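You operate a simulated robot arm through the tools that you are given. There is no shell and no other tool. Be economical: measure what you need, move in short steps, check, and stop when the job is done.

Carry out the task below with a simulated robot arm. There is one attempt and no reset: what you move stays moved.

TASK
Connect fittings 1 and 2 by the colour chart and set 4 bar.
Fine: open the black slide valve once both tubes are in; the pressure shows on gauge 2.

Only the result counts: the job must be done as asked and must still hold three seconds after the hand-in. Knocking over, shifting, dropping, spilling or breaking anything else fails it.

THE ROBOT
A 6-joint arm with a two-finger parallel gripper on a trunk, on a base that drives. Base frame: it is fixed to the floor where the robot stands at the start and does not move with it; the origin is under the middle of the robot, x ahead of it, y to its left, z up. Lengths are in m, angles in degrees, forces in N, time in s.
With the tool pointing down near the work surface it reaches from about 0.14 to 0.82 m from the robot's upright axis, wherever it stands. Its first joint turns from -166.0 to 166.0 degrees. Places, roughly: air bench [0.5, -0.5, 0.4]; black slide valve [0.6, -1.2, 1.3]; green vacuum switch [0.5, -0.8, 0.9]; number four switch [0.4, -0.1, 0.9]; number one fitting [0.5, 0.2, 0.9]; number one switch [0.4, 0.2, 0.9]; number three switch [0.4, 0, 0.9]; number two fitting [0.5, 0.1, 0.9]; number two gauge [0.6, -1, 1.3]; number two regulator knob [0.6, -1, 1.4]; number two switch [0.4, 0.1, 0.9]. Payload 3.91 kg.
Tool frame: the origin (TCP) lies between the finger pads and is the grasp point; the fingertips stand 0.03 m ahead of it; z points along the fingers, y is the line along which they close. Largest opening 0.11 m; finger width 0.02, thickness 0.01; the body of the gripper, 0.048 by 0.112 m, starts 0.055 m behind the TCP.
Orientation is told as [roll, pitch, yaw] about the base's x, y, z axes, in that order, counted from this pose: with the fingers straight down and closing along the base's y, the tool's x points along the base's -x, its y along +y and its z along -z.

THE INTERFACE
- The arm moves only by the tool move_arm. Its argument "commands" is a list of rows, each a list of 7 numbers: the shift along the base's x, y, z in m, then the turn, a rotation vector about the base's x, y, z in degrees, then the opening, from 0 (shut) to 1 (fully open). In form: [[dx, dy, dz, ax, ay, az, hand], ...]. A call has 1 to 12 rows; each row is the pose to reach, as a shift and turn from the pose commanded when the call began. Rows are played at 5 a second. More than 0.05 m and 8.6 degrees between two rows, or a gripper value outside its range, and nothing of the call is played. Where a pose cannot be reached the arm comes as near as it can. A force on the tool above 90 N (or 10 N above the force at the start of the call, whichever is more), or a blocked arm, ends the call early, and 0.2 s more pass. The fingers move at their own pace (about 0.108 m/s each) and stop on an object; they squeeze with about 26 N. The grip force told is the motor's: it shows also when the fingers shut on nothing. Time passes only in rows, and 0.2 s behind the last, so rows that repeat a pose let the fingers close. The reply holds the time, the measured pose of the TCP, the force on the tool along the base axes, the opening and the grip force, in the units named above and with some noise, with the torque about the TCP (base axes, N m) and any sound that the robot's microphone picked up.
- Cameras (640 x 400 px; columns grow to the right, rows downward): "scene" is now at [-0.0882, -0.029, 1.438]; the picture's right is [-0.34, -0.94, 0.00], its down [-0.55, 0.20, -0.81] and it looks along [0.77, -0.27, -0.58] (base axes); focal length 219 px, centre (320, 200). "wrist" rides on the gripper at [0.077, 0.007, -0.115] in the tool frame; the picture's right is [-0.09, 1.00, 0.00], its down [-0.80, -0.07, -0.59] and it looks along [-0.59, -0.05, 0.80] (tool axes); focal length 270 px, centre (320, 200). There is no depth. A picture from a camera that has moved, and an enlarged one, comes with that camera's place and axes in the base frame and with its lens.
- snapshot(camera): a new picture of that camera. It takes no simulated time.
- move_column(by): slides the trunk up (or, below 0, down) by that many m; the arm and the scene camera ride with it, the base frame stays. It gives what a move gives, with no picture.
- steer(legs): drives the robot by 1 to 6 legs, each [ahead, left, turn to the left] in m, m and degrees, along the robot's own axes; the way and the turn of a leg run together, so that a leg with both is an arc; at most 1.5 m and 180 degrees a leg. The arm and the cameras ride along, it lands a little off, and it stops where it bumps. It gives what a move gives.
- turn_head(pan, tilt): turns the head with the scene camera to pan (to the left, within 86 degrees either way) and tilt (down, from -29 to 69), counted from straight ahead of the robot. It gives what a move gives.
- zoom(camera, box): a new picture of the part [left, top, right, bottom] of that camera's present view, enlarged. It takes no simulated time.
- job_done(): hands the job in; it is judged then, once.

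Work in short steps. Places have to be worked out from the pictures, the camera data and where the tool is seen: move nearer, look again, correct. Check each grasp and each placing, and mend what went wrong. You have 120 turns and 78 pictures in all, those below and enlarged ones among them. Open the gripper and draw the arm clear of the work before you hand the job in, unless the task says otherwise; then end with one line.

The tools are called after "Call:" as a command line: name --pt "numbers of a row" for each row, then --argument value for the rest, lists and objects as JSON in quotes. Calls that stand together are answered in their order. move_arm: Moves the arm, as the interface text tells. Its arguments: {"type":"object","properties":{"commands":{"type":"array","items":{"type":"array","items":{"type":"number"}}}},"required":["commands"]} The other tools are called the same way: move_column (by) slides the trunk up or down; steer (legs) drives the base; turn_head (pan, tilt) turns the head that bears the scene camera; snapshot (camera) takes a picture; zoom (camera, box) takes an enlarged picture of a part of a camera's view; job_done () hands the job in.

At the start:

```text
time_s: 0.0
eef_pos: [0.4272, -0.1909, 1.0007]
orientation: [0.0, -0.1, 0.0]
contact_force: [0.2, 0.8, -0.1]
wrist_torque: [-0.05, 0.05, -0.01]
gripper_width: 0.1102
gripper_force: 0.0
trunk travel left (down, up): [-0.375, 0.165]
robot x, y, heading: [-0.0024, -0.0015, -0.1]
head pan, tilt: [-19.7, 35.5]
```

scene: 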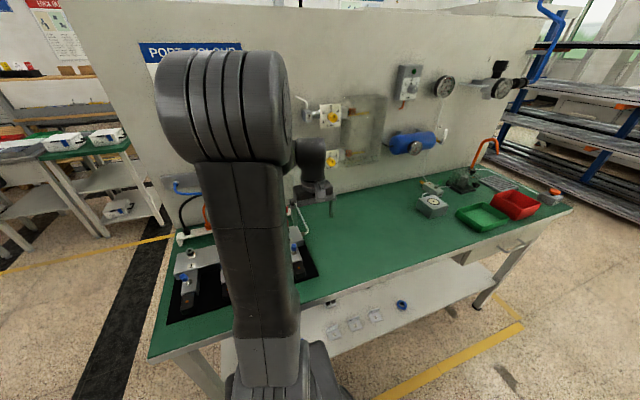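
wrist: 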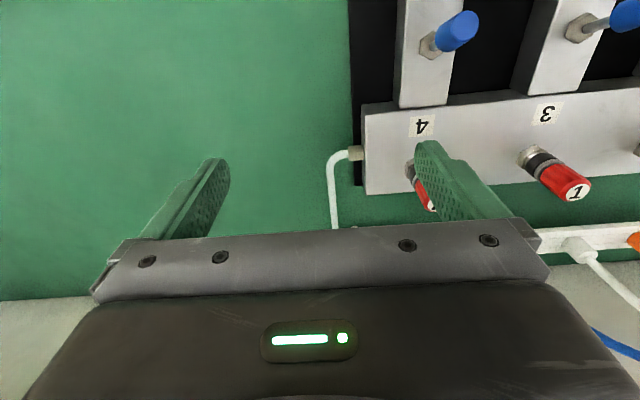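

The arm hides the colour chart and part of the bench. I'll enlarge the parts of the scene view I can see first.

Call:
zoom --camera "scene" --box '[290, 40, 580, 220]'

Call:
zoom --camera "scene" --box '[130, 30, 340, 330]'

```text
2.21 times, centred on (435, 130) of scene
camera zoom: at [-0.0882, -0.029, 1.438], right [-0.34, -0.94, 0.0], down [-0.55, 0.2, -0.81], along [0.77, -0.27, -0.58], focal length 484 px, centre (66, 354)
```

zoom: 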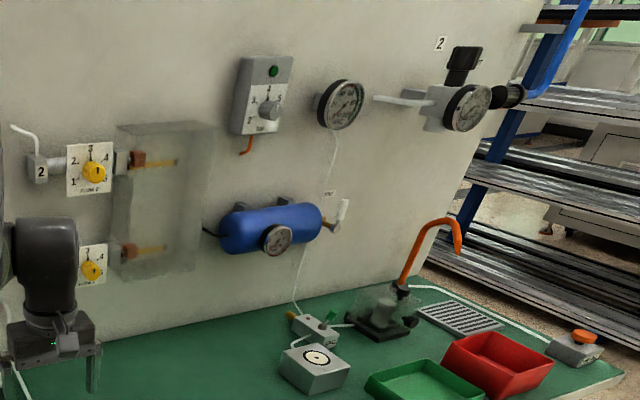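

```text
1.33 times, centred on (235, 180) of scene
camera zoom: at [-0.0882, -0.029, 1.438], right [-0.34, -0.94, 0.0], down [-0.55, 0.2, -0.81], along [0.77, -0.27, -0.58], focal length 292 px, centre (433, 227)
```

zoom: 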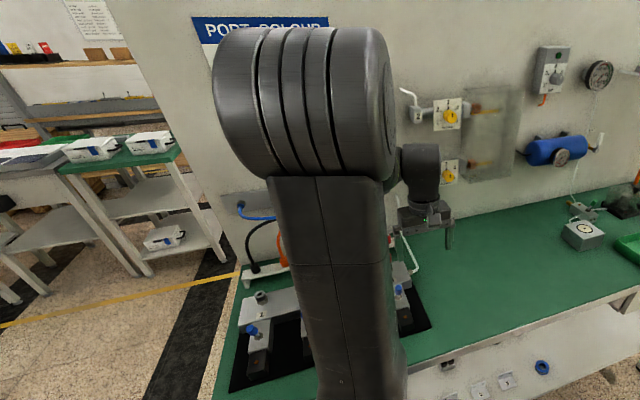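

The arm blocks the chart and the manifold. I'll swing it to the right, higher and back.

Call:
move_arm --pt "0 -0.03 0.03 0 0 0 1" --pt "-0.02 -0.07 0.05 0 0 0 1" --pt "-0.04 -0.11 0.07 0 0 0 1" --pt "-0.07 -0.15 0.08 0 0 0 1" --pt "-0.1 -0.18 0.08 0 0 0 1" --pt "-0.13 -0.21 0.08 0 0 0 1" --pt "-0.16 -0.24 0.08 0 0 0 1" --pt "-0.19 -0.27 0.08 0 0 0 1" --pt "-0.22 -0.29 0.08 0 0 0 1" --pt "-0.25 -0.31 0.08 0 0 0 1" --pt "-0.28 -0.32 0.08 0 0 0 1"

Call:
turn_head --pan 10 --tilt 30

Call:
snapshot --camera "scene"

```text
refused: row 4 steps farther than a row can; nothing moved
```

```text
time_s: 0.9
eef_pos: [0.4269, -0.1921, 1.0002]
orientation: [-0.1, 0.0, 0.0]
contact_force: [0.3, 0.6, 0.2]
wrist_torque: [0.02, 0.0, -0.03]
gripper_width: 0.1102
gripper_force: 0.0
trunk travel left (down, up): [-0.375, 0.165]
robot x, y, heading: [-0.0035, 0.003, 0.1]
head pan, tilt: [10.0, 30.0]
```

```text
73 pictures are left
camera scene: at [-0.0818, 0.0162, 1.4466], right [0.17, -0.98, 0.0], down [-0.49, -0.09, -0.87], along [0.85, 0.15, -0.5], focal length 219 px, centre (320, 200)
```

scene: 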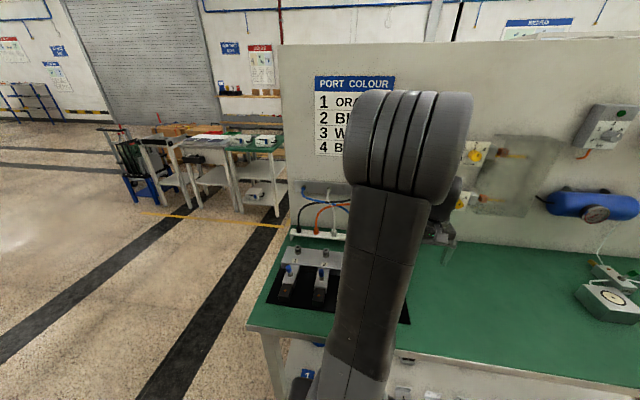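

Port 1 reads "ORA…", so orange. Port 2 reads "BL…" and could be blue or black, so the arm has to come aside.

Call:
move_arm --pt "0 -0.03 0.03 0 0 0 1" --pt "-0.02 -0.06 0.05 0 0 0 1" --pt "-0.04 -0.09 0.07 0 0 0 1" --pt "-0.06 -0.13 0.08 0 0 0 1" --pt "-0.08 -0.17 0.08 0 0 0 1" --pt "-0.11 -0.2 0.08 0 0 0 1" --pt "-0.14 -0.23 0.08 0 0 0 1" --pt "-0.17 -0.26 0.08 0 0 0 1" --pt "-0.2 -0.28 0.08 0 0 0 1" --pt "-0.23 -0.3 0.08 0 0 0 1" --pt "-0.26 -0.31 0.08 0 0 0 1"

Call:
snapshot --camera "scene"

```text
time_s: 3.4
eef_pos: [0.1665, -0.5014, 1.0817]
orientation: [-0.1, 0.1, 0.0]
contact_force: [-0.7, 0.0, 0.4]
wrist_torque: [0.0, 0.02, 0.0]
gripper_width: 0.11
gripper_force: 0.1
trunk travel left (down, up): [-0.375, 0.165]
robot x, y, heading: [-0.0003, -0.0011, -0.2]
head pan, tilt: [10.0, 30.0]
```

```text
72 pictures are left
camera scene: at [-0.082, 0.016, 1.4466], right [0.17, -0.98, 0.0], down [-0.49, -0.09, -0.87], along [0.85, 0.15, -0.5], focal length 219 px, centre (320, 200)
```

scene: 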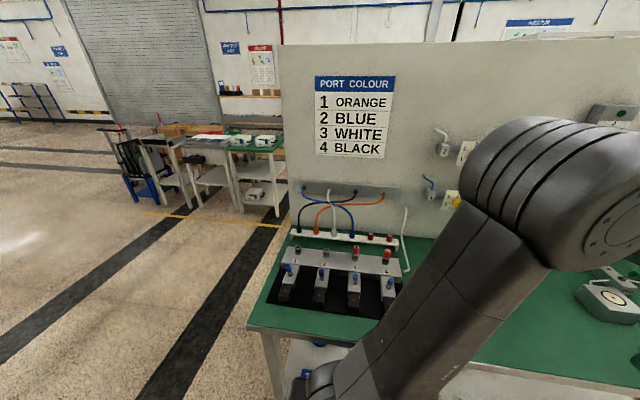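

The chart reads 1 orange, 2 blue, 3 white, 4 black. Next I'll enlarge the tube holder and manifold.

Call:
zoom --camera "scene" --box '[270, 170, 430, 270]'

Call:
zoom --camera "scene" --box '[250, 220, 430, 332]'

```text
4.00 times, centred on (350, 220) of scene
camera zoom: at [-0.082, 0.016, 1.4466], right [0.17, -0.98, 0.0], down [-0.49, -0.09, -0.87], along [0.85, 0.15, -0.5], focal length 877 px, centre (200, 120)
```

zoom: 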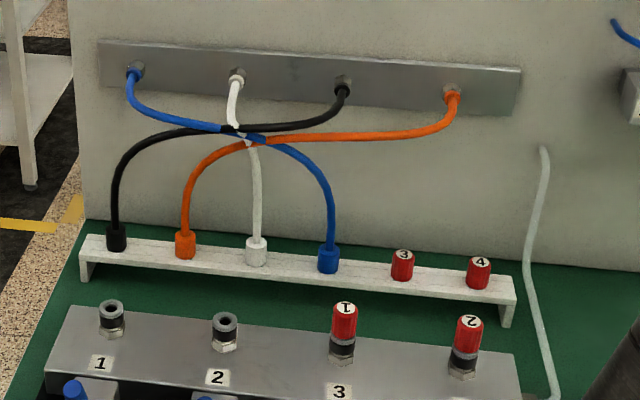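

```text
3.56 times, centred on (340, 276) of scene
camera zoom: at [-0.082, 0.016, 1.4466], right [0.17, -0.98, 0.0], down [-0.49, -0.09, -0.87], along [0.85, 0.15, -0.5], focal length 780 px, centre (249, -70)
```

zoom: 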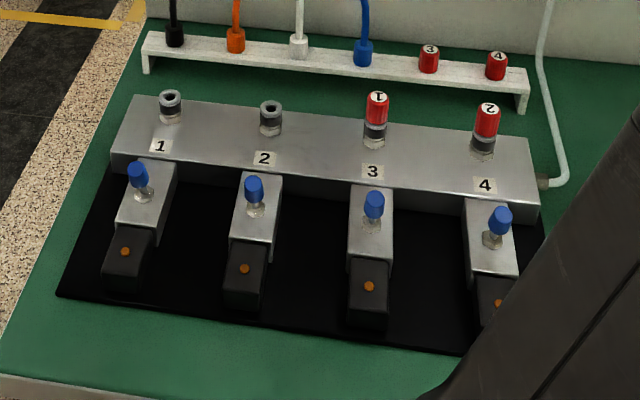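

Orange goes to fitting 1 and blue to fitting 2. By rough triangulation the orange end is near (0.56, 0.14), the blue end near (0.56, 0.01), fitting 1 near (0.485, 0.195) and fitting 2 near (0.487, 0.094). I'll bring the gripper over them, tilted about 35° forward so that the tubes clear the palm.

Call:
move_arm --pt "0.02 0.045 0 0 0 0 1" --pt "0.04 0.09 0 0 0 0 1" --pt "0.06 0.135 0 0 0 0 1" --pt "0.08 0.18 0 0 0 0 1" --pt "0.1 0.225 0 0 0 0 0.8" --pt "0.12 0.27 0 0 -6 0 0.7" --pt "0.14 0.315 0 0 -12 0 0.6" --pt "0.16 0.36 0 0 -18 0 0.5" --pt "0.18 0.405 0 0 -24 0 0.45" --pt "0.2 0.45 0 0 -30 0 0.45" --pt "0.22 0.495 0 0 -35 0 0.45"

Call:
move_arm --pt "0.02 0.04 0 0 0 0 0.45" --pt "0.04 0.08 0 0 0 0 0.45" --pt "0.06 0.12 -0.01 0 0 0 0.45" --pt "0.08 0.15 -0.02 0 0 0 0.45" --pt "0.09 0.15 -0.03 0 0 0 0.45"

Call:
snapshot --camera "wrist"

Call:
snapshot --camera "scene"

```text
time_s: 5.8
eef_pos: [0.3872, -0.0079, 1.0802]
orientation: [0.0, -35.3, 0.0]
contact_force: [-1.0, 0.5, 0.5]
wrist_torque: [-0.02, 0.0, -0.02]
gripper_width: 0.0496
gripper_force: 0.2
trunk travel left (down, up): [-0.375, 0.165]
robot x, y, heading: [-0.0012, 0.0012, -0.1]
head pan, tilt: [10.0, 30.0]
```

```text
time_s: 7.0
eef_pos: [0.4763, 0.1415, 1.0489]
orientation: [0.0, -35.0, 0.0]
contact_force: [0.1, -0.7, -0.3]
wrist_torque: [0.01, -0.04, -0.01]
gripper_width: 0.0497
gripper_force: 0.1
trunk travel left (down, up): [-0.375, 0.165]
robot x, y, heading: [-0.0001, -0.0009, -0.2]
head pan, tilt: [10.0, 30.0]
```

```text
69 pictures are left
camera wrist: at [0.3471, 0.148, 1.0987], right [0.07, 1.0, 0.05], down [0.31, -0.07, 0.95], along [0.95, -0.05, -0.32], focal length 270 px, centre (320, 200)
```

wrist: 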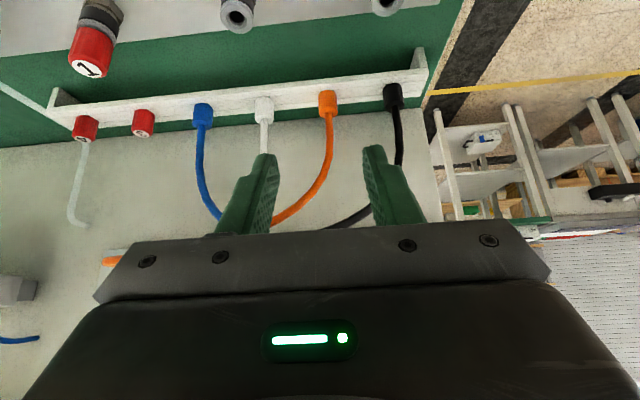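

```text
68 pictures are left
camera scene: at [-0.0816, 0.0165, 1.4466], right [0.17, -0.98, 0.0], down [-0.49, -0.09, -0.87], along [0.85, 0.15, -0.5], focal length 219 px, centre (320, 200)
```

scene: 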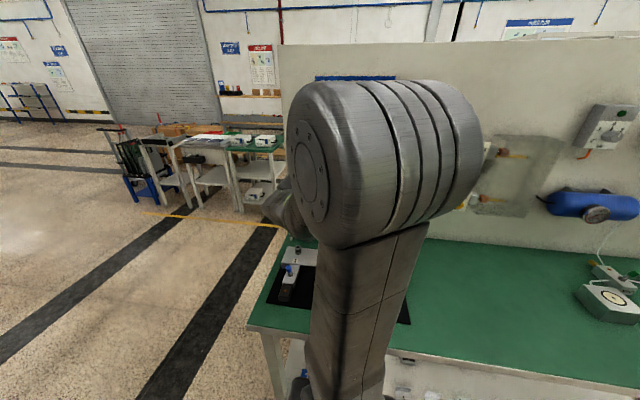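

Triangulating from both views gives orange ≈ (0.584, 0.148, 0.913), blue ≈ (0.587, 0.009, 0.911) and the top of fitting 2 ≈ (0.487, 0.092, 0.908). I'll enlarge this view to get the holder's top height and the fitting shapes.

Call:
zoom --camera "wrist" --box '[180, 0, 440, 162]'

```text
2.46 times, centred on (310, 81) of wrist
camera zoom: at [0.3471, 0.148, 1.0987], right [0.07, 1.0, 0.05], down [0.31, -0.07, 0.95], along [0.95, -0.05, -0.32], focal length 665 px, centre (345, 493)
```

zoom: 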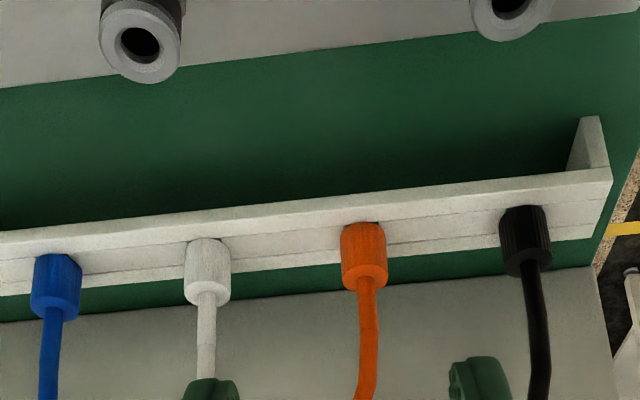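

The connector is about 0.02 m in diameter, spans z from about 0.904 to 0.922, and stands on the holder top at about 0.904. I'll approach along the tool axis to TCP ≈ (0.575, 0.148, 0.937), staying open, and look.

Call:
move_arm --pt "0.026 0.0065 -0.023 0 0 0 0.45" --pt "0.053 0.0065 -0.046 0 0 0 0.45" --pt "0.068 0.0065 -0.068 0 0 0 0.45" --pt "0.084 0.0065 -0.09 0 0 0 0.45"

Call:
snapshot --camera "wrist"

```text
time_s: 8.0
eef_pos: [0.5606, 0.1479, 0.9576]
orientation: [0.1, -35.0, 0.0]
contact_force: [-0.1, -0.4, -0.3]
wrist_torque: [-0.04, 0.01, 0.0]
gripper_width: 0.0495
gripper_force: 0.1
trunk travel left (down, up): [-0.375, 0.165]
robot x, y, heading: [0.0001, -0.0045, 0.1]
head pan, tilt: [10.0, 30.0]
```

```text
66 pictures are left
camera wrist: at [0.4314, 0.1543, 1.0071], right [0.07, 1.0, 0.05], down [0.32, -0.07, 0.95], along [0.95, -0.05, -0.32], focal length 270 px, centre (320, 200)
```

wrist: 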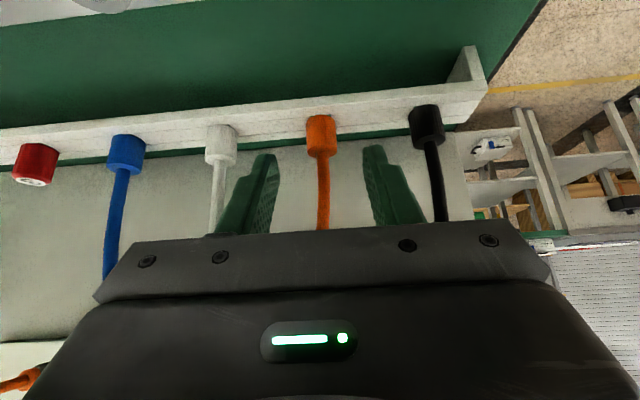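

The orange connector is centred between the fingers. I'll move the last 2 cm along the axis and look again before closing.

Call:
move_arm --pt "0.007 0.001 -0.01 0 0 0 0.45" --pt "0.014 0.001 -0.0195 0 0 0 0.45"

Call:
zoom --camera "wrist" --box '[200, 60, 440, 210]'

```text
time_s: 8.6
eef_pos: [0.578, 0.1499, 0.9409]
orientation: [0.1, -34.9, 0.0]
contact_force: [0.2, 0.6, 0.6]
wrist_torque: [0.01, 0.01, 0.01]
gripper_width: 0.0493
gripper_force: 0.1
trunk travel left (down, up): [-0.375, 0.165]
robot x, y, heading: [0.0008, 0.0022, 0.2]
head pan, tilt: [10.0, 30.0]
```

```text
2.67 times, centred on (320, 135) of wrist
camera zoom: at [0.447, 0.1566, 0.9885], right [0.07, 1.0, 0.05], down [0.31, -0.07, 0.95], along [0.95, -0.05, -0.32], focal length 721 px, centre (320, 373)
```

zoom: 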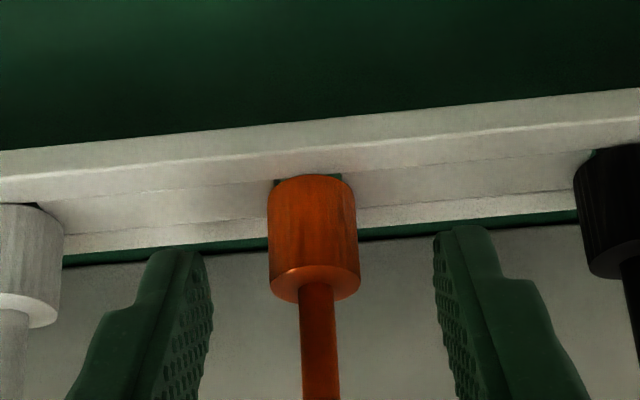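

Alignment is good: the connector spans about 0.906–0.929. I'll go down 2 mm and close.

Call:
move_arm --pt "0 -0.001 -0.002 0 0 0 0.45" --pt "0 -0.001 -0.002 0 0 0 0.25" --pt "0 -0.001 -0.002 0 0 0 0" --pt "0 -0.001 -0.002 0 0 0 0" --pt "0 -0.001 -0.002 0 0 0 0"

```text
time_s: 9.8
eef_pos: [0.5761, 0.1491, 0.9367]
orientation: [0.0, -35.0, 0.0]
contact_force: [0.0, -0.2, -0.6]
wrist_torque: [0.02, -0.02, 0.03]
gripper_width: 0.0183
gripper_force: 26.1
trunk travel left (down, up): [-0.375, 0.165]
robot x, y, heading: [-0.0008, 0.0012, 0.1]
head pan, tilt: [10.0, 30.0]
```

The connector is gripped at a width of 0.018 m. I'll lift straight up 5 cm in small steps and check.

Call:
move_arm --pt "0 0 0.01 0 0 0 0" --pt "0 0 0.02 0 0 0 0" --pt "0 0 0.035 0 0 0 0" --pt "0 0 0.05 0 0 0 0"

Call:
snapshot --camera "wrist"

```text
time_s: 10.8
eef_pos: [0.5742, 0.1478, 0.9891]
orientation: [0.0, -35.0, 0.0]
contact_force: [0.5, -1.2, 0.1]
wrist_torque: [0.01, -0.01, 0.01]
gripper_width: 0.0179
gripper_force: 26.0
trunk travel left (down, up): [-0.375, 0.165]
robot x, y, heading: [0.0018, 0.0004, -0.1]
head pan, tilt: [10.0, 30.0]
```

```text
64 pictures are left
camera wrist: at [0.4444, 0.1546, 1.039], right [0.07, 1.0, 0.05], down [0.32, -0.07, 0.95], along [0.95, -0.05, -0.32], focal length 270 px, centre (320, 200)
```

wrist: 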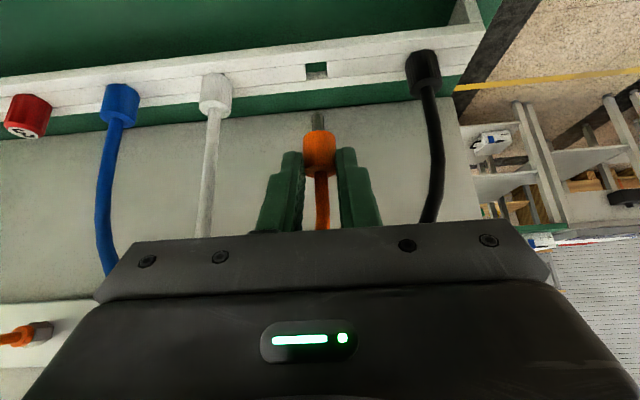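

The orange connector is out, with a metal stub below it. I'll carry it back and left towards fitting 1, still high, and stop short to measure the fitting.

Call:
move_arm --pt "-0.02 0.01 0.02 0 0 0 0" --pt "-0.05 0.02 0.03 0 0 0 0" --pt "-0.08 0.03 0.03 0 0 0 0" --pt "-0.11 0.04 0.03 0 0 0 0" --pt "-0.14 0.047 0.03 0 0 0 0"

Call:
snapshot --camera "wrist"

Call:
snapshot --camera "scene"

```text
time_s: 11.9
eef_pos: [0.4337, 0.1957, 1.0191]
orientation: [0.0, -35.0, 0.0]
contact_force: [-0.1, 0.3, -0.4]
wrist_torque: [0.01, -0.02, 0.0]
gripper_width: 0.0181
gripper_force: 25.6
trunk travel left (down, up): [-0.375, 0.165]
robot x, y, heading: [0.0044, -0.0024, -0.1]
head pan, tilt: [10.0, 30.0]
```

```text
63 pictures are left
camera wrist: at [0.3034, 0.2028, 1.0686], right [0.07, 1.0, 0.05], down [0.31, -0.07, 0.95], along [0.95, -0.05, -0.32], focal length 270 px, centre (320, 200)
```

wrist: 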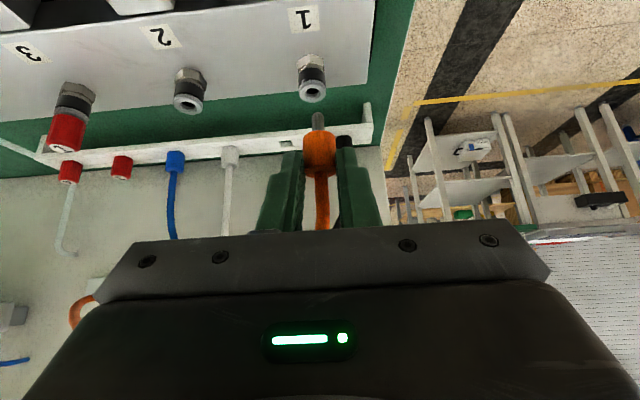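

```text
62 pictures are left
camera scene: at [-0.082, 0.0163, 1.4466], right [0.17, -0.98, 0.0], down [-0.49, -0.09, -0.87], along [0.85, 0.15, -0.5], focal length 219 px, centre (320, 200)
```

scene: 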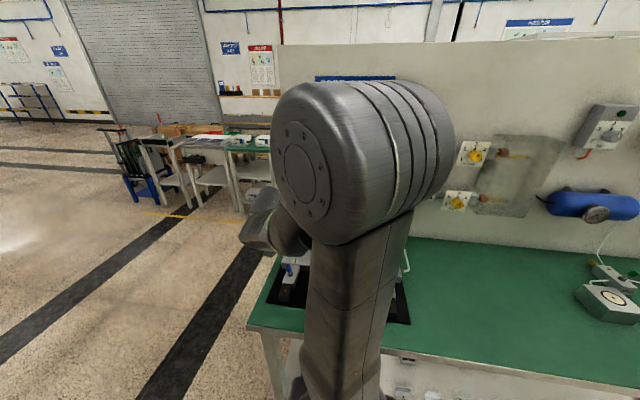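

Call:
zoom --camera "wrist" --box '[160, 40, 400, 190]'

```text
2.67 times, centred on (280, 115) of wrist
camera zoom: at [0.3034, 0.2028, 1.0686], right [0.07, 1.0, 0.05], down [0.31, -0.07, 0.95], along [0.95, -0.05, -0.32], focal length 721 px, centre (427, 427)
```

zoom: 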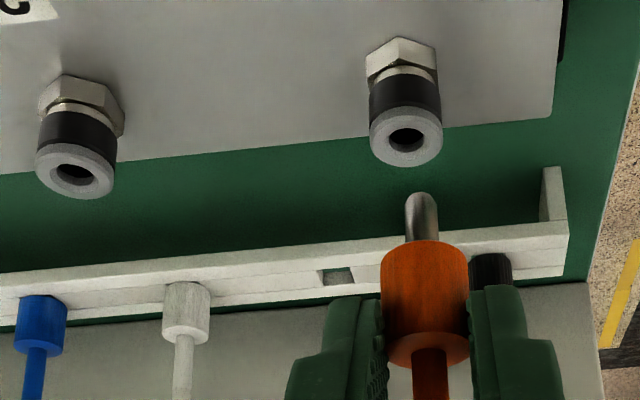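

Triangulating from two wrist views puts fitting 1's mouth at about (0.475, 0.192, 0.9235) and fitting 2's at about (0.476, 0.092, 0.9235). The stub tip is at about TCP + (0.007, 0.001, -0.050). I'll bring the stub about 6 mm above fitting 1 and look.

Call:
move_arm --pt "0.017 -0.003 0 0 0 0 0" --pt "0.034 -0.005 -0.005 0 0 0 0" --pt "0.034 -0.005 -0.025 0 0 0 0" --pt "0.034 -0.005 -0.038 0 0 0 0"

Call:
zoom --camera "wrist" --box '[200, 30, 440, 180]'

```text
time_s: 12.9
eef_pos: [0.4678, 0.1919, 0.9814]
orientation: [0.0, -35.2, 0.0]
contact_force: [1.1, -1.4, 14.6]
wrist_torque: [-0.04, -0.29, -0.03]
gripper_width: 0.018
gripper_force: 26.2
trunk travel left (down, up): [-0.375, 0.165]
robot x, y, heading: [0.0006, 0.0007, -0.2]
head pan, tilt: [10.0, 30.0]
```

```text
2.67 times, centred on (320, 105) of wrist
camera zoom: at [0.3383, 0.1969, 1.0308], right [0.07, 1.0, 0.05], down [0.31, -0.07, 0.95], along [0.95, -0.05, -0.32], focal length 721 px, centre (320, 453)
```

zoom: 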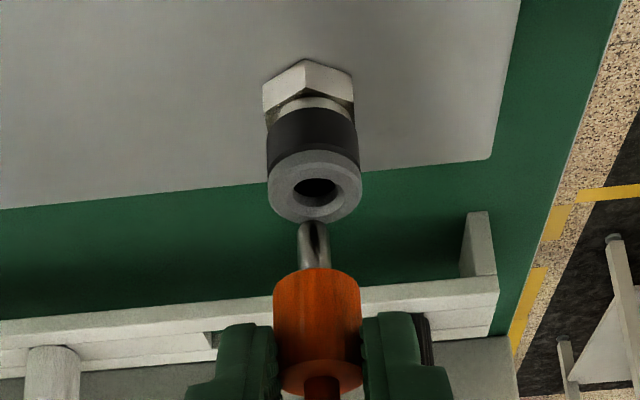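

There is 14.6 N of contact: the stub tip rests on the far edge of the fitting's rim, about 12 mm too far in x, and the torque agrees. I'll lift, move back 12 mm and y +1 mm, and look again.

Call:
move_arm --pt "0 0 0.01 0 0 0 0" --pt "-0.006 0.0005 0.01 0 0 0 0" --pt "-0.012 0.001 0.008 0 0 0 0"

Call:
zoom --camera "wrist" --box '[240, 60, 400, 160]'

```text
time_s: 13.8
eef_pos: [0.4558, 0.1937, 0.9875]
orientation: [0.1, -35.0, 0.0]
contact_force: [-0.4, -0.1, -0.3]
wrist_torque: [0.01, 0.02, -0.02]
gripper_width: 0.0181
gripper_force: 26.0
trunk travel left (down, up): [-0.375, 0.165]
robot x, y, heading: [-0.0008, -0.0007, -0.0]
head pan, tilt: [10.0, 30.0]
```

```text
4.00 times, centred on (320, 110) of wrist
camera zoom: at [0.3257, 0.1995, 1.0376], right [0.07, 1.0, 0.05], down [0.32, -0.07, 0.95], along [0.95, -0.05, -0.32], focal length 1081 px, centre (320, 560)
```

zoom: 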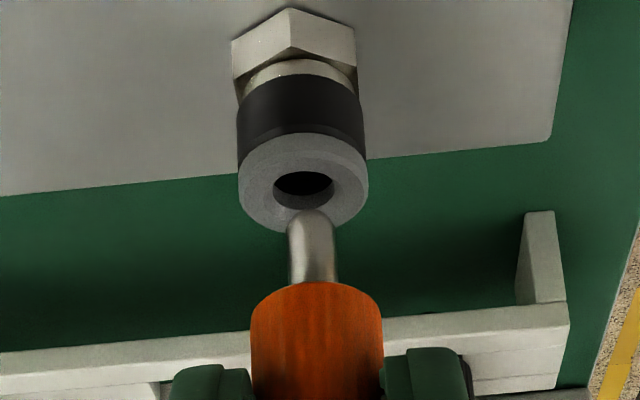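

The stub tip is now about 6 mm above the hole and, projected down, lands on it; y wants about -1 mm. I'll descend in small steps.

Call:
move_arm --pt "0 -0.001 0 0 0 0 0" --pt "0 -0.001 -0.004 0 0 0 0" --pt "0 -0.001 -0.008 0 0 0 0" --pt "0 -0.001 -0.011 0 0 0 0"

Call:
zoom --camera "wrist" --box '[240, 60, 400, 160]'

```text
time_s: 14.8
eef_pos: [0.4561, 0.1907, 0.9778]
orientation: [0.0, -35.1, 0.0]
contact_force: [2.2, -0.9, 5.8]
wrist_torque: [-0.09, -0.25, -0.02]
gripper_width: 0.018
gripper_force: 26.4
trunk travel left (down, up): [-0.375, 0.165]
robot x, y, heading: [0.0009, -0.0033, 0.0]
head pan, tilt: [10.0, 30.0]
```

```text
4.00 times, centred on (320, 110) of wrist
camera zoom: at [0.326, 0.1983, 1.0283], right [0.07, 1.0, 0.05], down [0.31, -0.07, 0.95], along [0.95, -0.05, -0.32], focal length 1081 px, centre (320, 560)
```

zoom: 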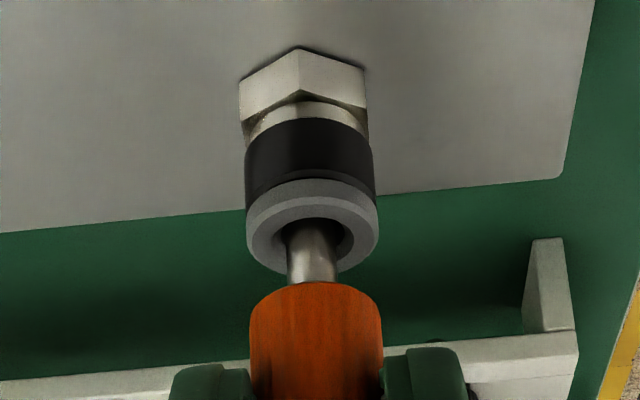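

The tip has entered the mouth and the slight +x reaction says it rubs the near side. I'll nudge +1.5 mm in x and continue down.

Call:
move_arm --pt "0.0015 0 0 0 0 0 0" --pt "0.002 0 -0.003 0 0 0 0" --pt "0.002 0 -0.006 0 0 0 0"

Call:
zoom --camera "wrist" --box '[240, 60, 400, 160]'

```text
time_s: 15.6
eef_pos: [0.4585, 0.1924, 0.9718]
orientation: [0.0, -35.1, -0.1]
contact_force: [-1.3, 1.4, 5.6]
wrist_torque: [0.11, 0.05, 0.04]
gripper_width: 0.018
gripper_force: 25.7
trunk travel left (down, up): [-0.375, 0.165]
robot x, y, heading: [-0.0015, 0.0001, 0.1]
head pan, tilt: [10.0, 30.0]
```

```text
4.00 times, centred on (320, 110) of wrist
camera zoom: at [0.3276, 0.1974, 1.0211], right [0.07, 1.0, 0.05], down [0.31, -0.07, 0.95], along [0.95, -0.05, -0.32], focal length 1081 px, centre (320, 560)
```

zoom: 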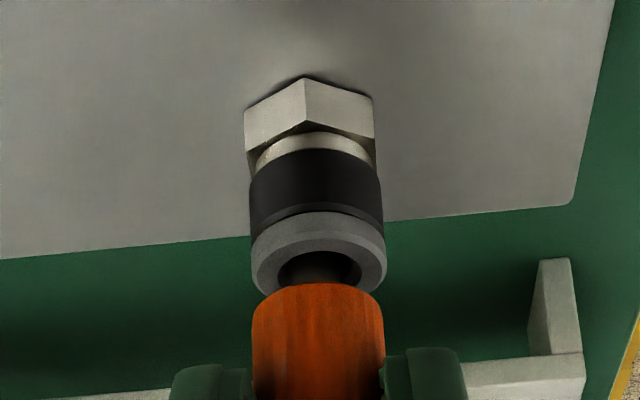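

It is sliding in, with low side forces. I'll keep pushing down and watch the force and sound.

Call:
move_arm --pt "0 0 -0.003 0 0 0 0" --pt "0 0 -0.006 0 0 0 0" --pt "0 0 -0.009 0 0 0 0" --pt "0 0 -0.012 0 0 0 0"

Call:
zoom --camera "wrist" --box '[240, 60, 400, 160]'

```text
time_s: 16.6
eef_pos: [0.458, 0.1905, 0.9607]
orientation: [0.1, -35.2, 0.1]
contact_force: [2.8, 1.0, 26.2]
wrist_torque: [-0.05, -0.6, 0.05]
gripper_width: 0.0182
gripper_force: 26.3
trunk travel left (down, up): [-0.375, 0.165]
robot x, y, heading: [0.0014, -0.001, -0.1]
head pan, tilt: [10.0, 30.0]
```

```text
4.00 times, centred on (320, 110) of wrist
camera zoom: at [0.3272, 0.1975, 1.0101], right [0.07, 1.0, 0.05], down [0.31, -0.07, 0.95], along [0.95, -0.05, -0.32], focal length 1081 px, centre (320, 560)
```

zoom: 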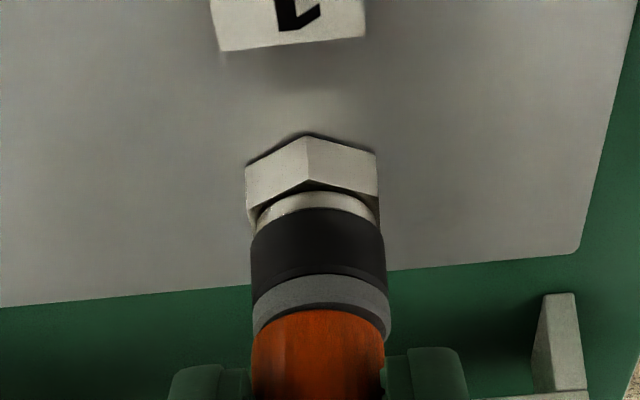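

Force is 26 N and a gap of about 2 mm seems left; no click so far. I'll push a bit further.

Call:
move_arm --pt "0 0 -0.002 0 0 0 0" --pt "0 0 -0.004 0 0 0 0" --pt "0 0 -0.006 0 0 0 0"

Call:
zoom --camera "wrist" --box '[240, 60, 400, 160]'

```text
time_s: 17.4
eef_pos: [0.456, 0.1911, 0.9545]
orientation: [-0.1, -35.1, 0.0]
contact_force: [-1.9, 2.6, 25.1]
wrist_torque: [0.6, -0.49, 0.13]
gripper_width: 0.0176
gripper_force: 26.6
trunk travel left (down, up): [-0.375, 0.165]
robot x, y, heading: [-0.0001, -0.0049, 0.2]
head pan, tilt: [10.0, 30.0]
```

```text
4.00 times, centred on (320, 110) of wrist
camera zoom: at [0.3269, 0.1976, 1.0037], right [0.07, 1.0, 0.05], down [0.31, -0.07, 0.95], along [0.95, -0.05, -0.32], focal length 1081 px, centre (320, 560)
```

zoom: 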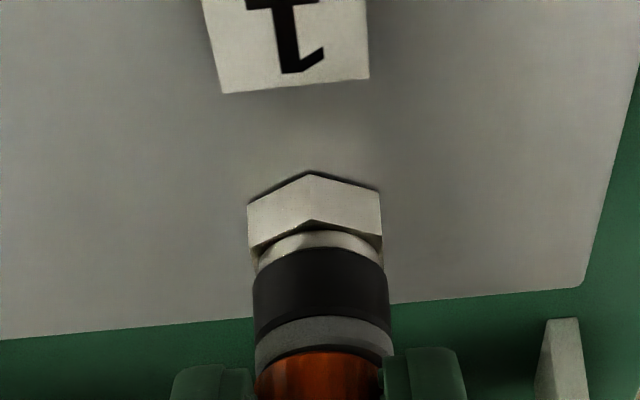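

The fingers slid down the connector at about 25 N, so it is either bottomed or needs more force. A gentle upward tug will show whether it is latched.

Call:
move_arm --pt "0 0 0.003 0 0 0 0" --pt "0 0 0.007 0 0 0 0"

Call:
zoom --camera "wrist" --box '[240, 60, 400, 160]'

```text
time_s: 17.9
eef_pos: [0.4573, 0.1911, 0.958]
orientation: [-0.2, -34.8, 0.1]
contact_force: [-5.8, 3.4, -8.6]
wrist_torque: [0.35, 0.38, 0.03]
gripper_width: 0.0177
gripper_force: 25.8
trunk travel left (down, up): [-0.375, 0.165]
robot x, y, heading: [0.0021, -0.0026, 0.2]
head pan, tilt: [10.0, 30.0]
```

```text
4.00 times, centred on (320, 110) of wrist
camera zoom: at [0.3273, 0.1976, 1.0085], right [0.07, 1.0, 0.05], down [0.32, -0.07, 0.95], along [0.95, -0.05, -0.32], focal length 1081 px, centre (320, 560)
```

zoom: 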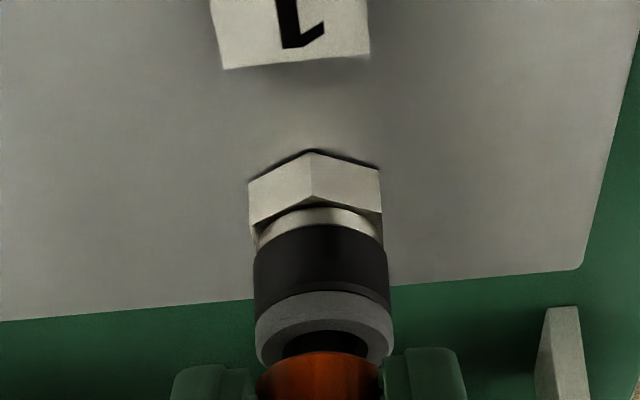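

The stub moved up 3 mm at about 9 N, so it is not latched, and the slipped fingertips were probably hitting the fitting collar. I'll release, rise above the connector, and push on its shoulder with the fingers straddling the tube.

Call:
move_arm --pt "0 0 0 0 0 0 0.3" --pt "0 0 0 0 0 0 0.3" --pt "0 0 0.015 0 0 0 0.3" --pt "0 0 0.03 0 0 0 0.3" --pt "0.008 0 0.032 0 0 0 0.3"

Call:
snapshot --camera "wrist"

```text
time_s: 19.1
eef_pos: [0.4666, 0.1938, 0.9942]
orientation: [0.0, -35.1, 0.1]
contact_force: [0.0, 0.1, -0.5]
wrist_torque: [0.0, 0.02, -0.02]
gripper_width: 0.0329
gripper_force: 0.1
trunk travel left (down, up): [-0.375, 0.165]
robot x, y, heading: [0.0013, -0.0028, 0.3]
head pan, tilt: [10.0, 30.0]
```

```text
53 pictures are left
camera wrist: at [0.3363, 0.1987, 1.0429], right [0.07, 1.0, 0.05], down [0.32, -0.07, 0.95], along [0.95, -0.05, -0.32], focal length 270 px, centre (320, 200)
```

wrist: 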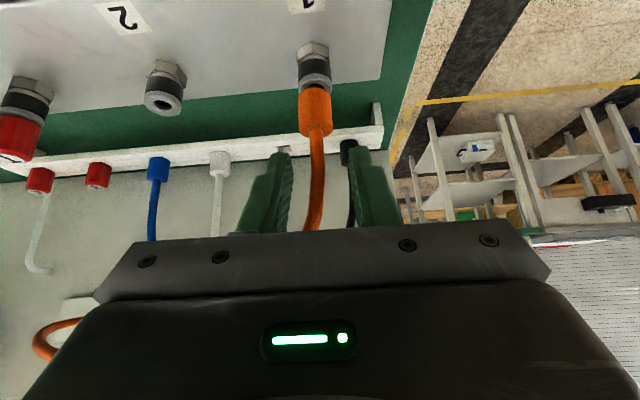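

The connector stands in fitting 1 with its top at about z 0.952 and the tube between the fingers. I'll close to a gap of about 12 mm around the tube and press down on the shoulder.

Call:
move_arm --pt "0 -0.001 0 0 0 0 0.11" --pt "0 -0.001 0 0 0 0 0.11" --pt "0 -0.001 -0.006 0 0 0 0.11" --pt "0 -0.001 -0.01 0 0 0 0.11" --pt "0 -0.001 -0.013 0 0 0 0.11"

Call:
snapshot --camera "wrist"

```text
time_s: 20.4
eef_pos: [0.4658, 0.1915, 0.9808]
orientation: [0.0, -35.1, 0.0]
contact_force: [1.4, 2.5, 7.0]
wrist_torque: [0.04, -0.06, 0.02]
gripper_width: 0.012
gripper_force: 0.1
trunk travel left (down, up): [-0.375, 0.165]
robot x, y, heading: [-0.0025, -0.0015, 0.0]
head pan, tilt: [10.0, 30.0]
```

```text
52 pictures are left
camera wrist: at [0.3364, 0.1971, 1.0302], right [0.07, 1.0, 0.05], down [0.31, -0.07, 0.95], along [0.95, -0.05, -0.32], focal length 270 px, centre (320, 200)
```

wrist: 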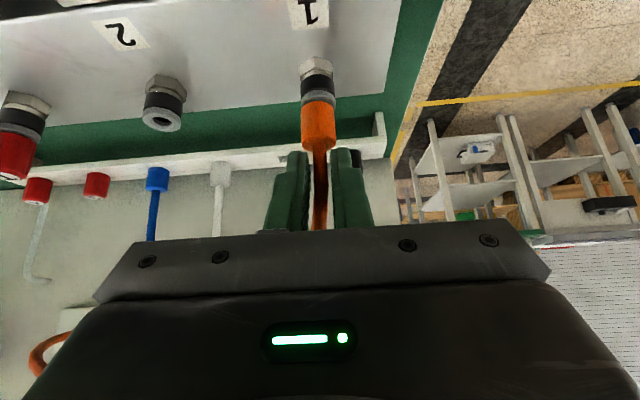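

Contact on the shoulder at 7 N. I'll continue pressing in 2 mm steps.

Call:
move_arm --pt "0 0 -0.002 0 0 0 0.11" --pt "0 0 -0.004 0 0 0 0.11" --pt "0 0 -0.006 0 0 0 0.11"

Call:
zoom --camera "wrist" --box '[240, 40, 400, 140]'

```text
time_s: 21.1
eef_pos: [0.4661, 0.1915, 0.9784]
orientation: [0.4, -35.6, -0.2]
contact_force: [1.9, 1.2, 52.1]
wrist_torque: [0.07, -0.52, 0.02]
gripper_width: 0.0123
gripper_force: 0.0
trunk travel left (down, up): [-0.375, 0.165]
robot x, y, heading: [0.0021, 0.0006, 0.3]
head pan, tilt: [10.0, 30.0]
```

```text
4.00 times, centred on (320, 90) of wrist
camera zoom: at [0.3359, 0.1962, 1.027], right [0.07, 1.0, 0.06], down [0.31, -0.08, 0.95], along [0.95, -0.05, -0.31], focal length 1081 px, centre (320, 640)
```

zoom: 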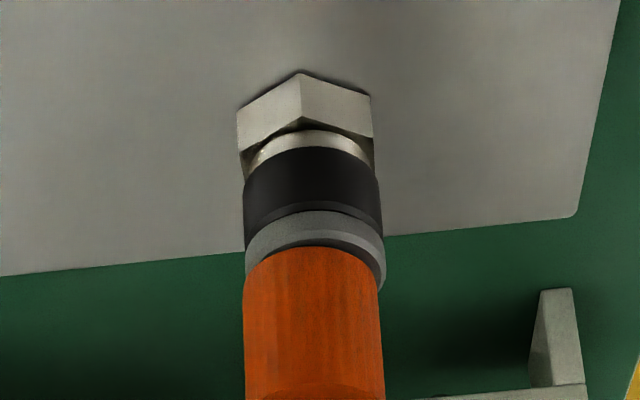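

Force is 52 N and the connector looks seated against the collar. I'll back off, regrip on the connector above the collar, and tug lightly to test it.

Call:
move_arm --pt "0 0 0.004 0 0 0 0.11" --pt "0 0 0.012 0 0 0 0.3" --pt "-0.008 0 0.012 0 0 0 0.3" --pt "-0.008 0 0.0 0 0 0 0.3" --pt "-0.008 0 -0.009 0 0 0 0.3" --pt "-0.008 0 -0.009 0 0 0 0" --pt "-0.008 0 -0.009 0 0 0 0" --pt "-0.008 0 -0.009 0 0 0 0"

Call:
zoom --camera "wrist" --box '[240, 60, 400, 160]'

```text
time_s: 22.9
eef_pos: [0.4591, 0.1924, 0.9643]
orientation: [0.0, -35.1, 0.1]
contact_force: [2.1, 9.2, 6.8]
wrist_torque: [0.19, -0.2, 0.13]
gripper_width: 0.0178
gripper_force: 26.0
trunk travel left (down, up): [-0.375, 0.165]
robot x, y, heading: [0.0018, 0.0063, 0.1]
head pan, tilt: [10.0, 30.0]
```

```text
4.00 times, centred on (320, 110) of wrist
camera zoom: at [0.3285, 0.1972, 1.0142], right [0.07, 1.0, 0.05], down [0.31, -0.07, 0.95], along [0.95, -0.05, -0.32], focal length 1081 px, centre (320, 560)
```

zoom: 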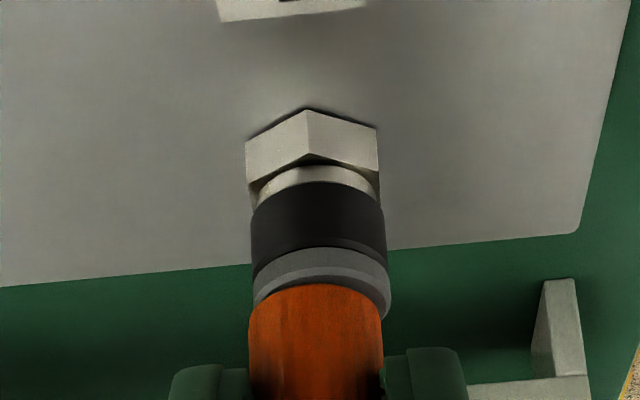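

Regripped. I'll tug up 3 mm.

Call:
move_arm --pt "0 -0.001 0.0015 0 0 0 0" --pt "0 -0.001 0.003 0 0 0 0"

Call:
zoom --camera "wrist" --box '[240, 60, 400, 160]'

```text
time_s: 23.6
eef_pos: [0.4587, 0.1906, 0.9668]
orientation: [-0.2, -34.8, 0.0]
contact_force: [-1.5, 9.0, -11.2]
wrist_torque: [0.37, 0.26, 0.12]
gripper_width: 0.0176
gripper_force: 26.1
trunk travel left (down, up): [-0.375, 0.165]
robot x, y, heading: [-0.0037, -0.0014, 0.3]
head pan, tilt: [10.0, 30.0]
```

```text
4.00 times, centred on (320, 110) of wrist
camera zoom: at [0.3289, 0.1969, 1.0165], right [0.07, 1.0, 0.05], down [0.32, -0.07, 0.95], along [0.95, -0.05, -0.32], focal length 1081 px, centre (320, 560)
```

zoom: 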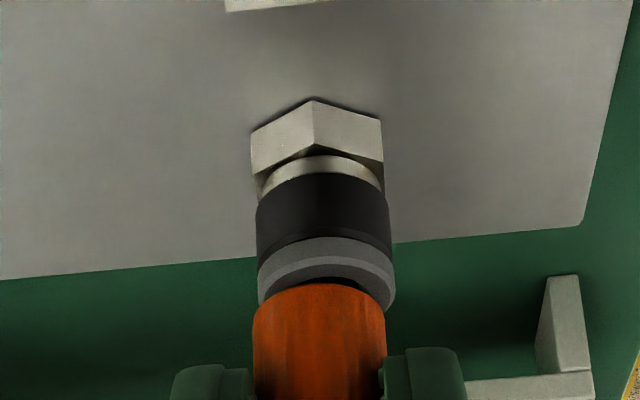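

It rose about 1 mm and resists with 11 N, so it may be latched with some play. I'll tug 3 mm more to tell.

Call:
move_arm --pt "0 0 0.0015 0 0 0 0" --pt "0 0 0.003 0 0 0 0"

Call:
zoom --camera "wrist" --box '[240, 60, 400, 160]'

```text
time_s: 24.1
eef_pos: [0.4593, 0.1886, 0.9708]
orientation: [0.0, -35.0, 0.2]
contact_force: [-4.4, 10.6, -5.6]
wrist_torque: [0.39, 0.33, 0.15]
gripper_width: 0.0175
gripper_force: 25.8
trunk travel left (down, up): [-0.375, 0.165]
robot x, y, heading: [0.0017, -0.0025, 0.1]
head pan, tilt: [10.0, 30.0]
```

```text
4.00 times, centred on (320, 110) of wrist
camera zoom: at [0.329, 0.1964, 1.0208], right [0.07, 1.0, 0.05], down [0.32, -0.07, 0.95], along [0.95, -0.05, -0.32], focal length 1081 px, centre (320, 560)
```

zoom: 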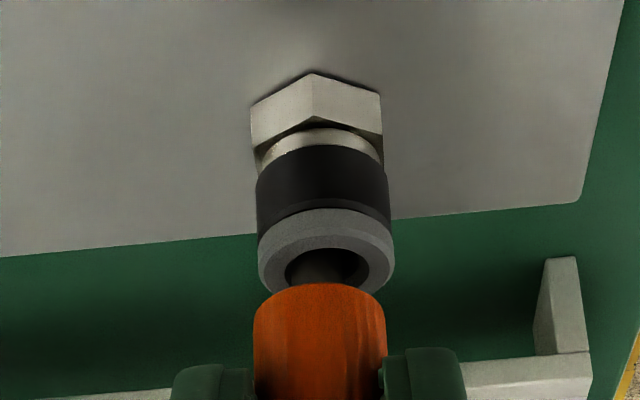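

It pulls out against about 6–11 N, so it isn't positively latched; the +10 N in y also says my grip is off by about 2 mm. I'll correct y, push it back in, then press harder on the shoulder with better centring.

Call:
move_arm --pt "0 0.0015 0 0 0 0 0" --pt "0 0.002 -0.003 0 0 0 0" --pt "0 0.002 -0.006 0 0 0 0" --pt "0 0.002 -0.007 0 0 0 0"

```text
time_s: 25.1
eef_pos: [0.4592, 0.1906, 0.9643]
orientation: [0.1, -35.2, -0.1]
contact_force: [4.8, -0.7, 16.8]
wrist_torque: [-0.12, -0.48, -0.05]
gripper_width: 0.018
gripper_force: 26.2
trunk travel left (down, up): [-0.375, 0.165]
robot x, y, heading: [-0.0009, 0.002, -0.1]
head pan, tilt: [10.0, 30.0]
```

Side force is gone now. I'll push 3 mm further in the grip.

Call:
move_arm --pt "-0.001 0 -0.0015 0 0 0 0" --pt "-0.001 0 -0.003 0 0 0 0" --pt "-0.001 0 -0.004 0 0 0 0"

Call:
zoom --camera "wrist" --box '[240, 60, 400, 160]'

```text
time_s: 25.9
eef_pos: [0.4577, 0.191, 0.9599]
orientation: [0.1, -35.1, 0.0]
contact_force: [5.3, 0.7, 25.2]
wrist_torque: [0.16, -0.72, -0.01]
gripper_width: 0.018
gripper_force: 25.8
trunk travel left (down, up): [-0.375, 0.165]
robot x, y, heading: [-0.0018, -0.002, 0.1]
head pan, tilt: [10.0, 30.0]
```

```text
4.00 times, centred on (320, 110) of wrist
camera zoom: at [0.3273, 0.1971, 1.009], right [0.07, 1.0, 0.05], down [0.31, -0.07, 0.95], along [0.95, -0.05, -0.32], focal length 1081 px, centre (320, 560)
```

zoom: 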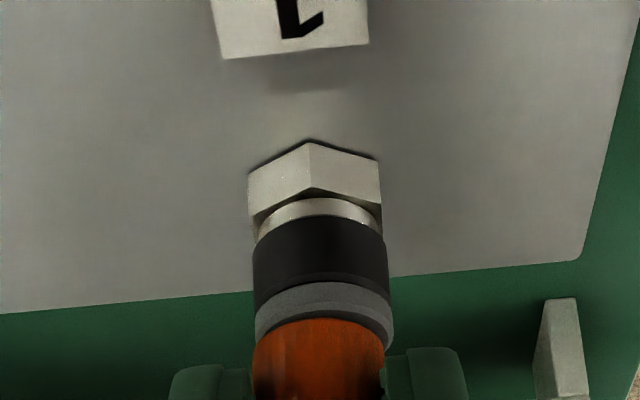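

Slipping at 25 N again, as before. I'll go to the shoulder press, up to about 70 N.

Call:
move_arm --pt "0 0 0 0 0 0 0.3" --pt "0 0 0.01 0 0 0 0.3" --pt "0.004 0 0.028 0 0 0 0.3" --pt "0.009 0 0.032 0 0 0 0.3" --pt "0.009 0 0.032 0 0 0 0.11" --pt "0.009 0 0.032 0 0 0 0.11" --pt "0.009 0 0.025 0 0 0 0.11" --pt "0.009 0 0.02 0 0 0 0.11" --pt "0.009 0 0.016 0 0 0 0.11"

```text
time_s: 27.9
eef_pos: [0.4654, 0.1921, 0.9787]
orientation: [0.2, -35.4, -0.1]
contact_force: [2.0, -2.2, 30.2]
wrist_torque: [-0.15, -0.35, -0.03]
gripper_width: 0.012
gripper_force: 0.0
trunk travel left (down, up): [-0.375, 0.165]
robot x, y, heading: [0.0011, 0.0012, 0.2]
head pan, tilt: [10.0, 30.0]
```

Call:
move_arm --pt "0 0 -0.001 0 0 0 0.11" --pt "0 0 -0.002 0 0 0 0.11" --pt "0 0 -0.003 0 0 0 0.11" --pt "0 0 -0.004 0 0 0 0.11"

Call:
zoom --camera "wrist" --box '[240, 40, 400, 140]'

```text
time_s: 28.9
eef_pos: [0.4638, 0.1922, 0.9788]
orientation: [0.6, -35.7, -0.3]
contact_force: [-3.7, -5.7, 70.3]
wrist_torque: [-0.26, -0.58, -0.07]
gripper_width: 0.0121
gripper_force: 0.0
trunk travel left (down, up): [-0.375, 0.165]
robot x, y, heading: [-0.0006, -0.0017, -0.2]
head pan, tilt: [10.0, 30.0]
```

```text
4.00 times, centred on (320, 90) of wrist
camera zoom: at [0.3343, 0.1972, 1.0263], right [0.07, 1.0, 0.06], down [0.3, -0.08, 0.95], along [0.95, -0.05, -0.31], focal length 1081 px, centre (320, 640)
```

zoom: 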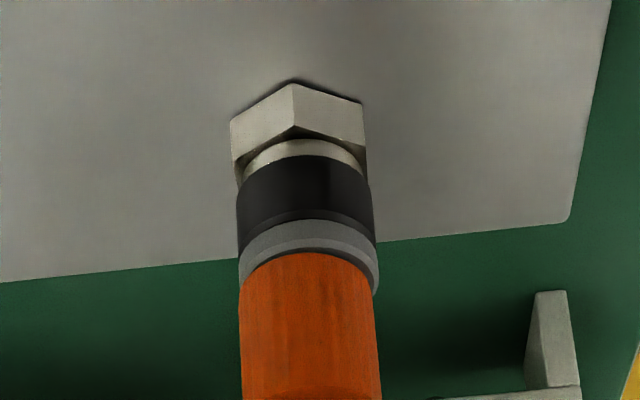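

At 30→70 N it doesn't move, so the orange connector is fully bottomed in fitting 1. I'll release, back out along the tool axis, and look for blue.

Call:
move_arm --pt "0 0 0.008 0 0 0 0.11" --pt "0 0 0.012 0 0 0 0.35" --pt "0 0 0.012 0 0 0 0.45" --pt "-0.025 0 0.045 0 0 0 0.45" --pt "-0.05 0 0.08 0 0 0 0.45" --pt "-0.065 -0.04 0.095 0 0 0 0.45" --pt "-0.065 -0.08 0.095 0 0 0 0.45" --pt "-0.065 -0.12 0.095 0 0 0 0.45" --pt "-0.065 -0.16 0.095 0 0 0 0.45" --pt "-0.04 -0.18 0.085 0 0 0 0.45"

Call:
snapshot --camera "wrist"

```text
time_s: 31.1
eef_pos: [0.4227, 0.0121, 1.0613]
orientation: [0.0, -35.0, 0.0]
contact_force: [-0.2, 0.7, 0.6]
wrist_torque: [0.01, -0.01, 0.01]
gripper_width: 0.0495
gripper_force: 0.1
trunk travel left (down, up): [-0.375, 0.165]
robot x, y, heading: [0.0022, 0.0005, 0.0]
head pan, tilt: [10.0, 30.0]
```

```text
45 pictures are left
camera wrist: at [0.2941, 0.0178, 1.111], right [0.07, 1.0, 0.05], down [0.32, -0.07, 0.95], along [0.95, -0.05, -0.32], focal length 270 px, centre (320, 200)
```

wrist: 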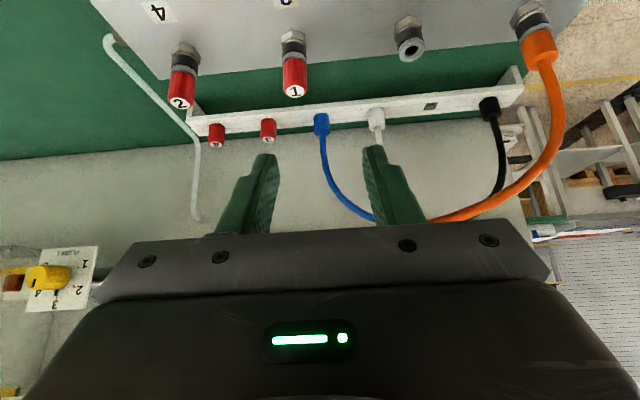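

Orange stays seated, with the collar looking just like the plugged ports. Blue is at about y 0.009 and in clear view. I'll approach it with the same offsets as orange.

Call:
move_arm --pt "0.035 -0.0025 -0.02 0 0 0 0.45" --pt "0.07 -0.0025 -0.04 0 0 0 0.45" --pt "0.107 -0.0025 -0.059 0 0 0 0.45" --pt "0.122 -0.0025 -0.081 0 0 0 0.45" --pt "0.138 -0.0025 -0.104 0 0 0 0.45"

Call:
zoom --camera "wrist" --box '[200, 60, 440, 210]'

```text
time_s: 32.4
eef_pos: [0.5666, 0.0063, 0.9561]
orientation: [0.0, -35.0, 0.0]
contact_force: [-0.5, -0.6, 0.1]
wrist_torque: [0.0, 0.01, -0.03]
gripper_width: 0.0495
gripper_force: 0.1
trunk travel left (down, up): [-0.375, 0.165]
robot x, y, heading: [-0.0025, -0.0009, 0.1]
head pan, tilt: [10.0, 30.0]
```

```text
2.67 times, centred on (320, 135) of wrist
camera zoom: at [0.4364, 0.0135, 1.0066], right [0.07, 1.0, 0.05], down [0.32, -0.07, 0.95], along [0.95, -0.05, -0.32], focal length 721 px, centre (320, 373)
```

zoom: 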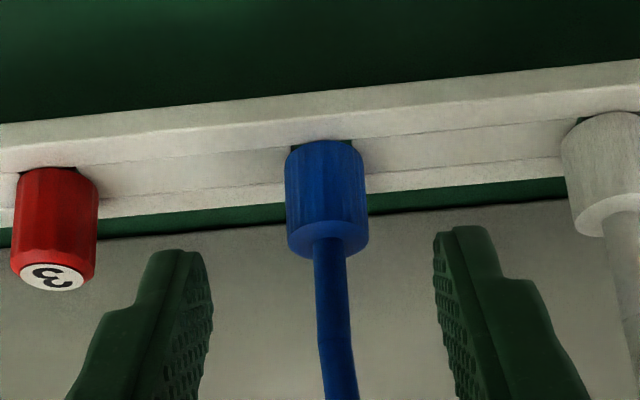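

Blue is centred. I'll go the last step to the same relative grasp and close.

Call:
move_arm --pt "0.005 0.001 -0.01 0 0 0 0.45" --pt "0.01 0.001 -0.019 0 0 0 0.45" --pt "0.01 0.001 -0.019 0 0 0 0.25" --pt "0.01 0.001 -0.019 0 0 0 0" --pt "0.01 0.001 -0.019 0 0 0 0" --pt "0.01 0.001 -0.019 0 0 0 0"

```text
time_s: 33.8
eef_pos: [0.5753, 0.0093, 0.9359]
orientation: [0.1, -35.0, -0.1]
contact_force: [0.0, -0.4, 0.0]
wrist_torque: [0.03, -0.01, 0.01]
gripper_width: 0.018
gripper_force: 26.1
trunk travel left (down, up): [-0.375, 0.165]
robot x, y, heading: [0.0038, -0.0007, 0.2]
head pan, tilt: [10.0, 30.0]
```

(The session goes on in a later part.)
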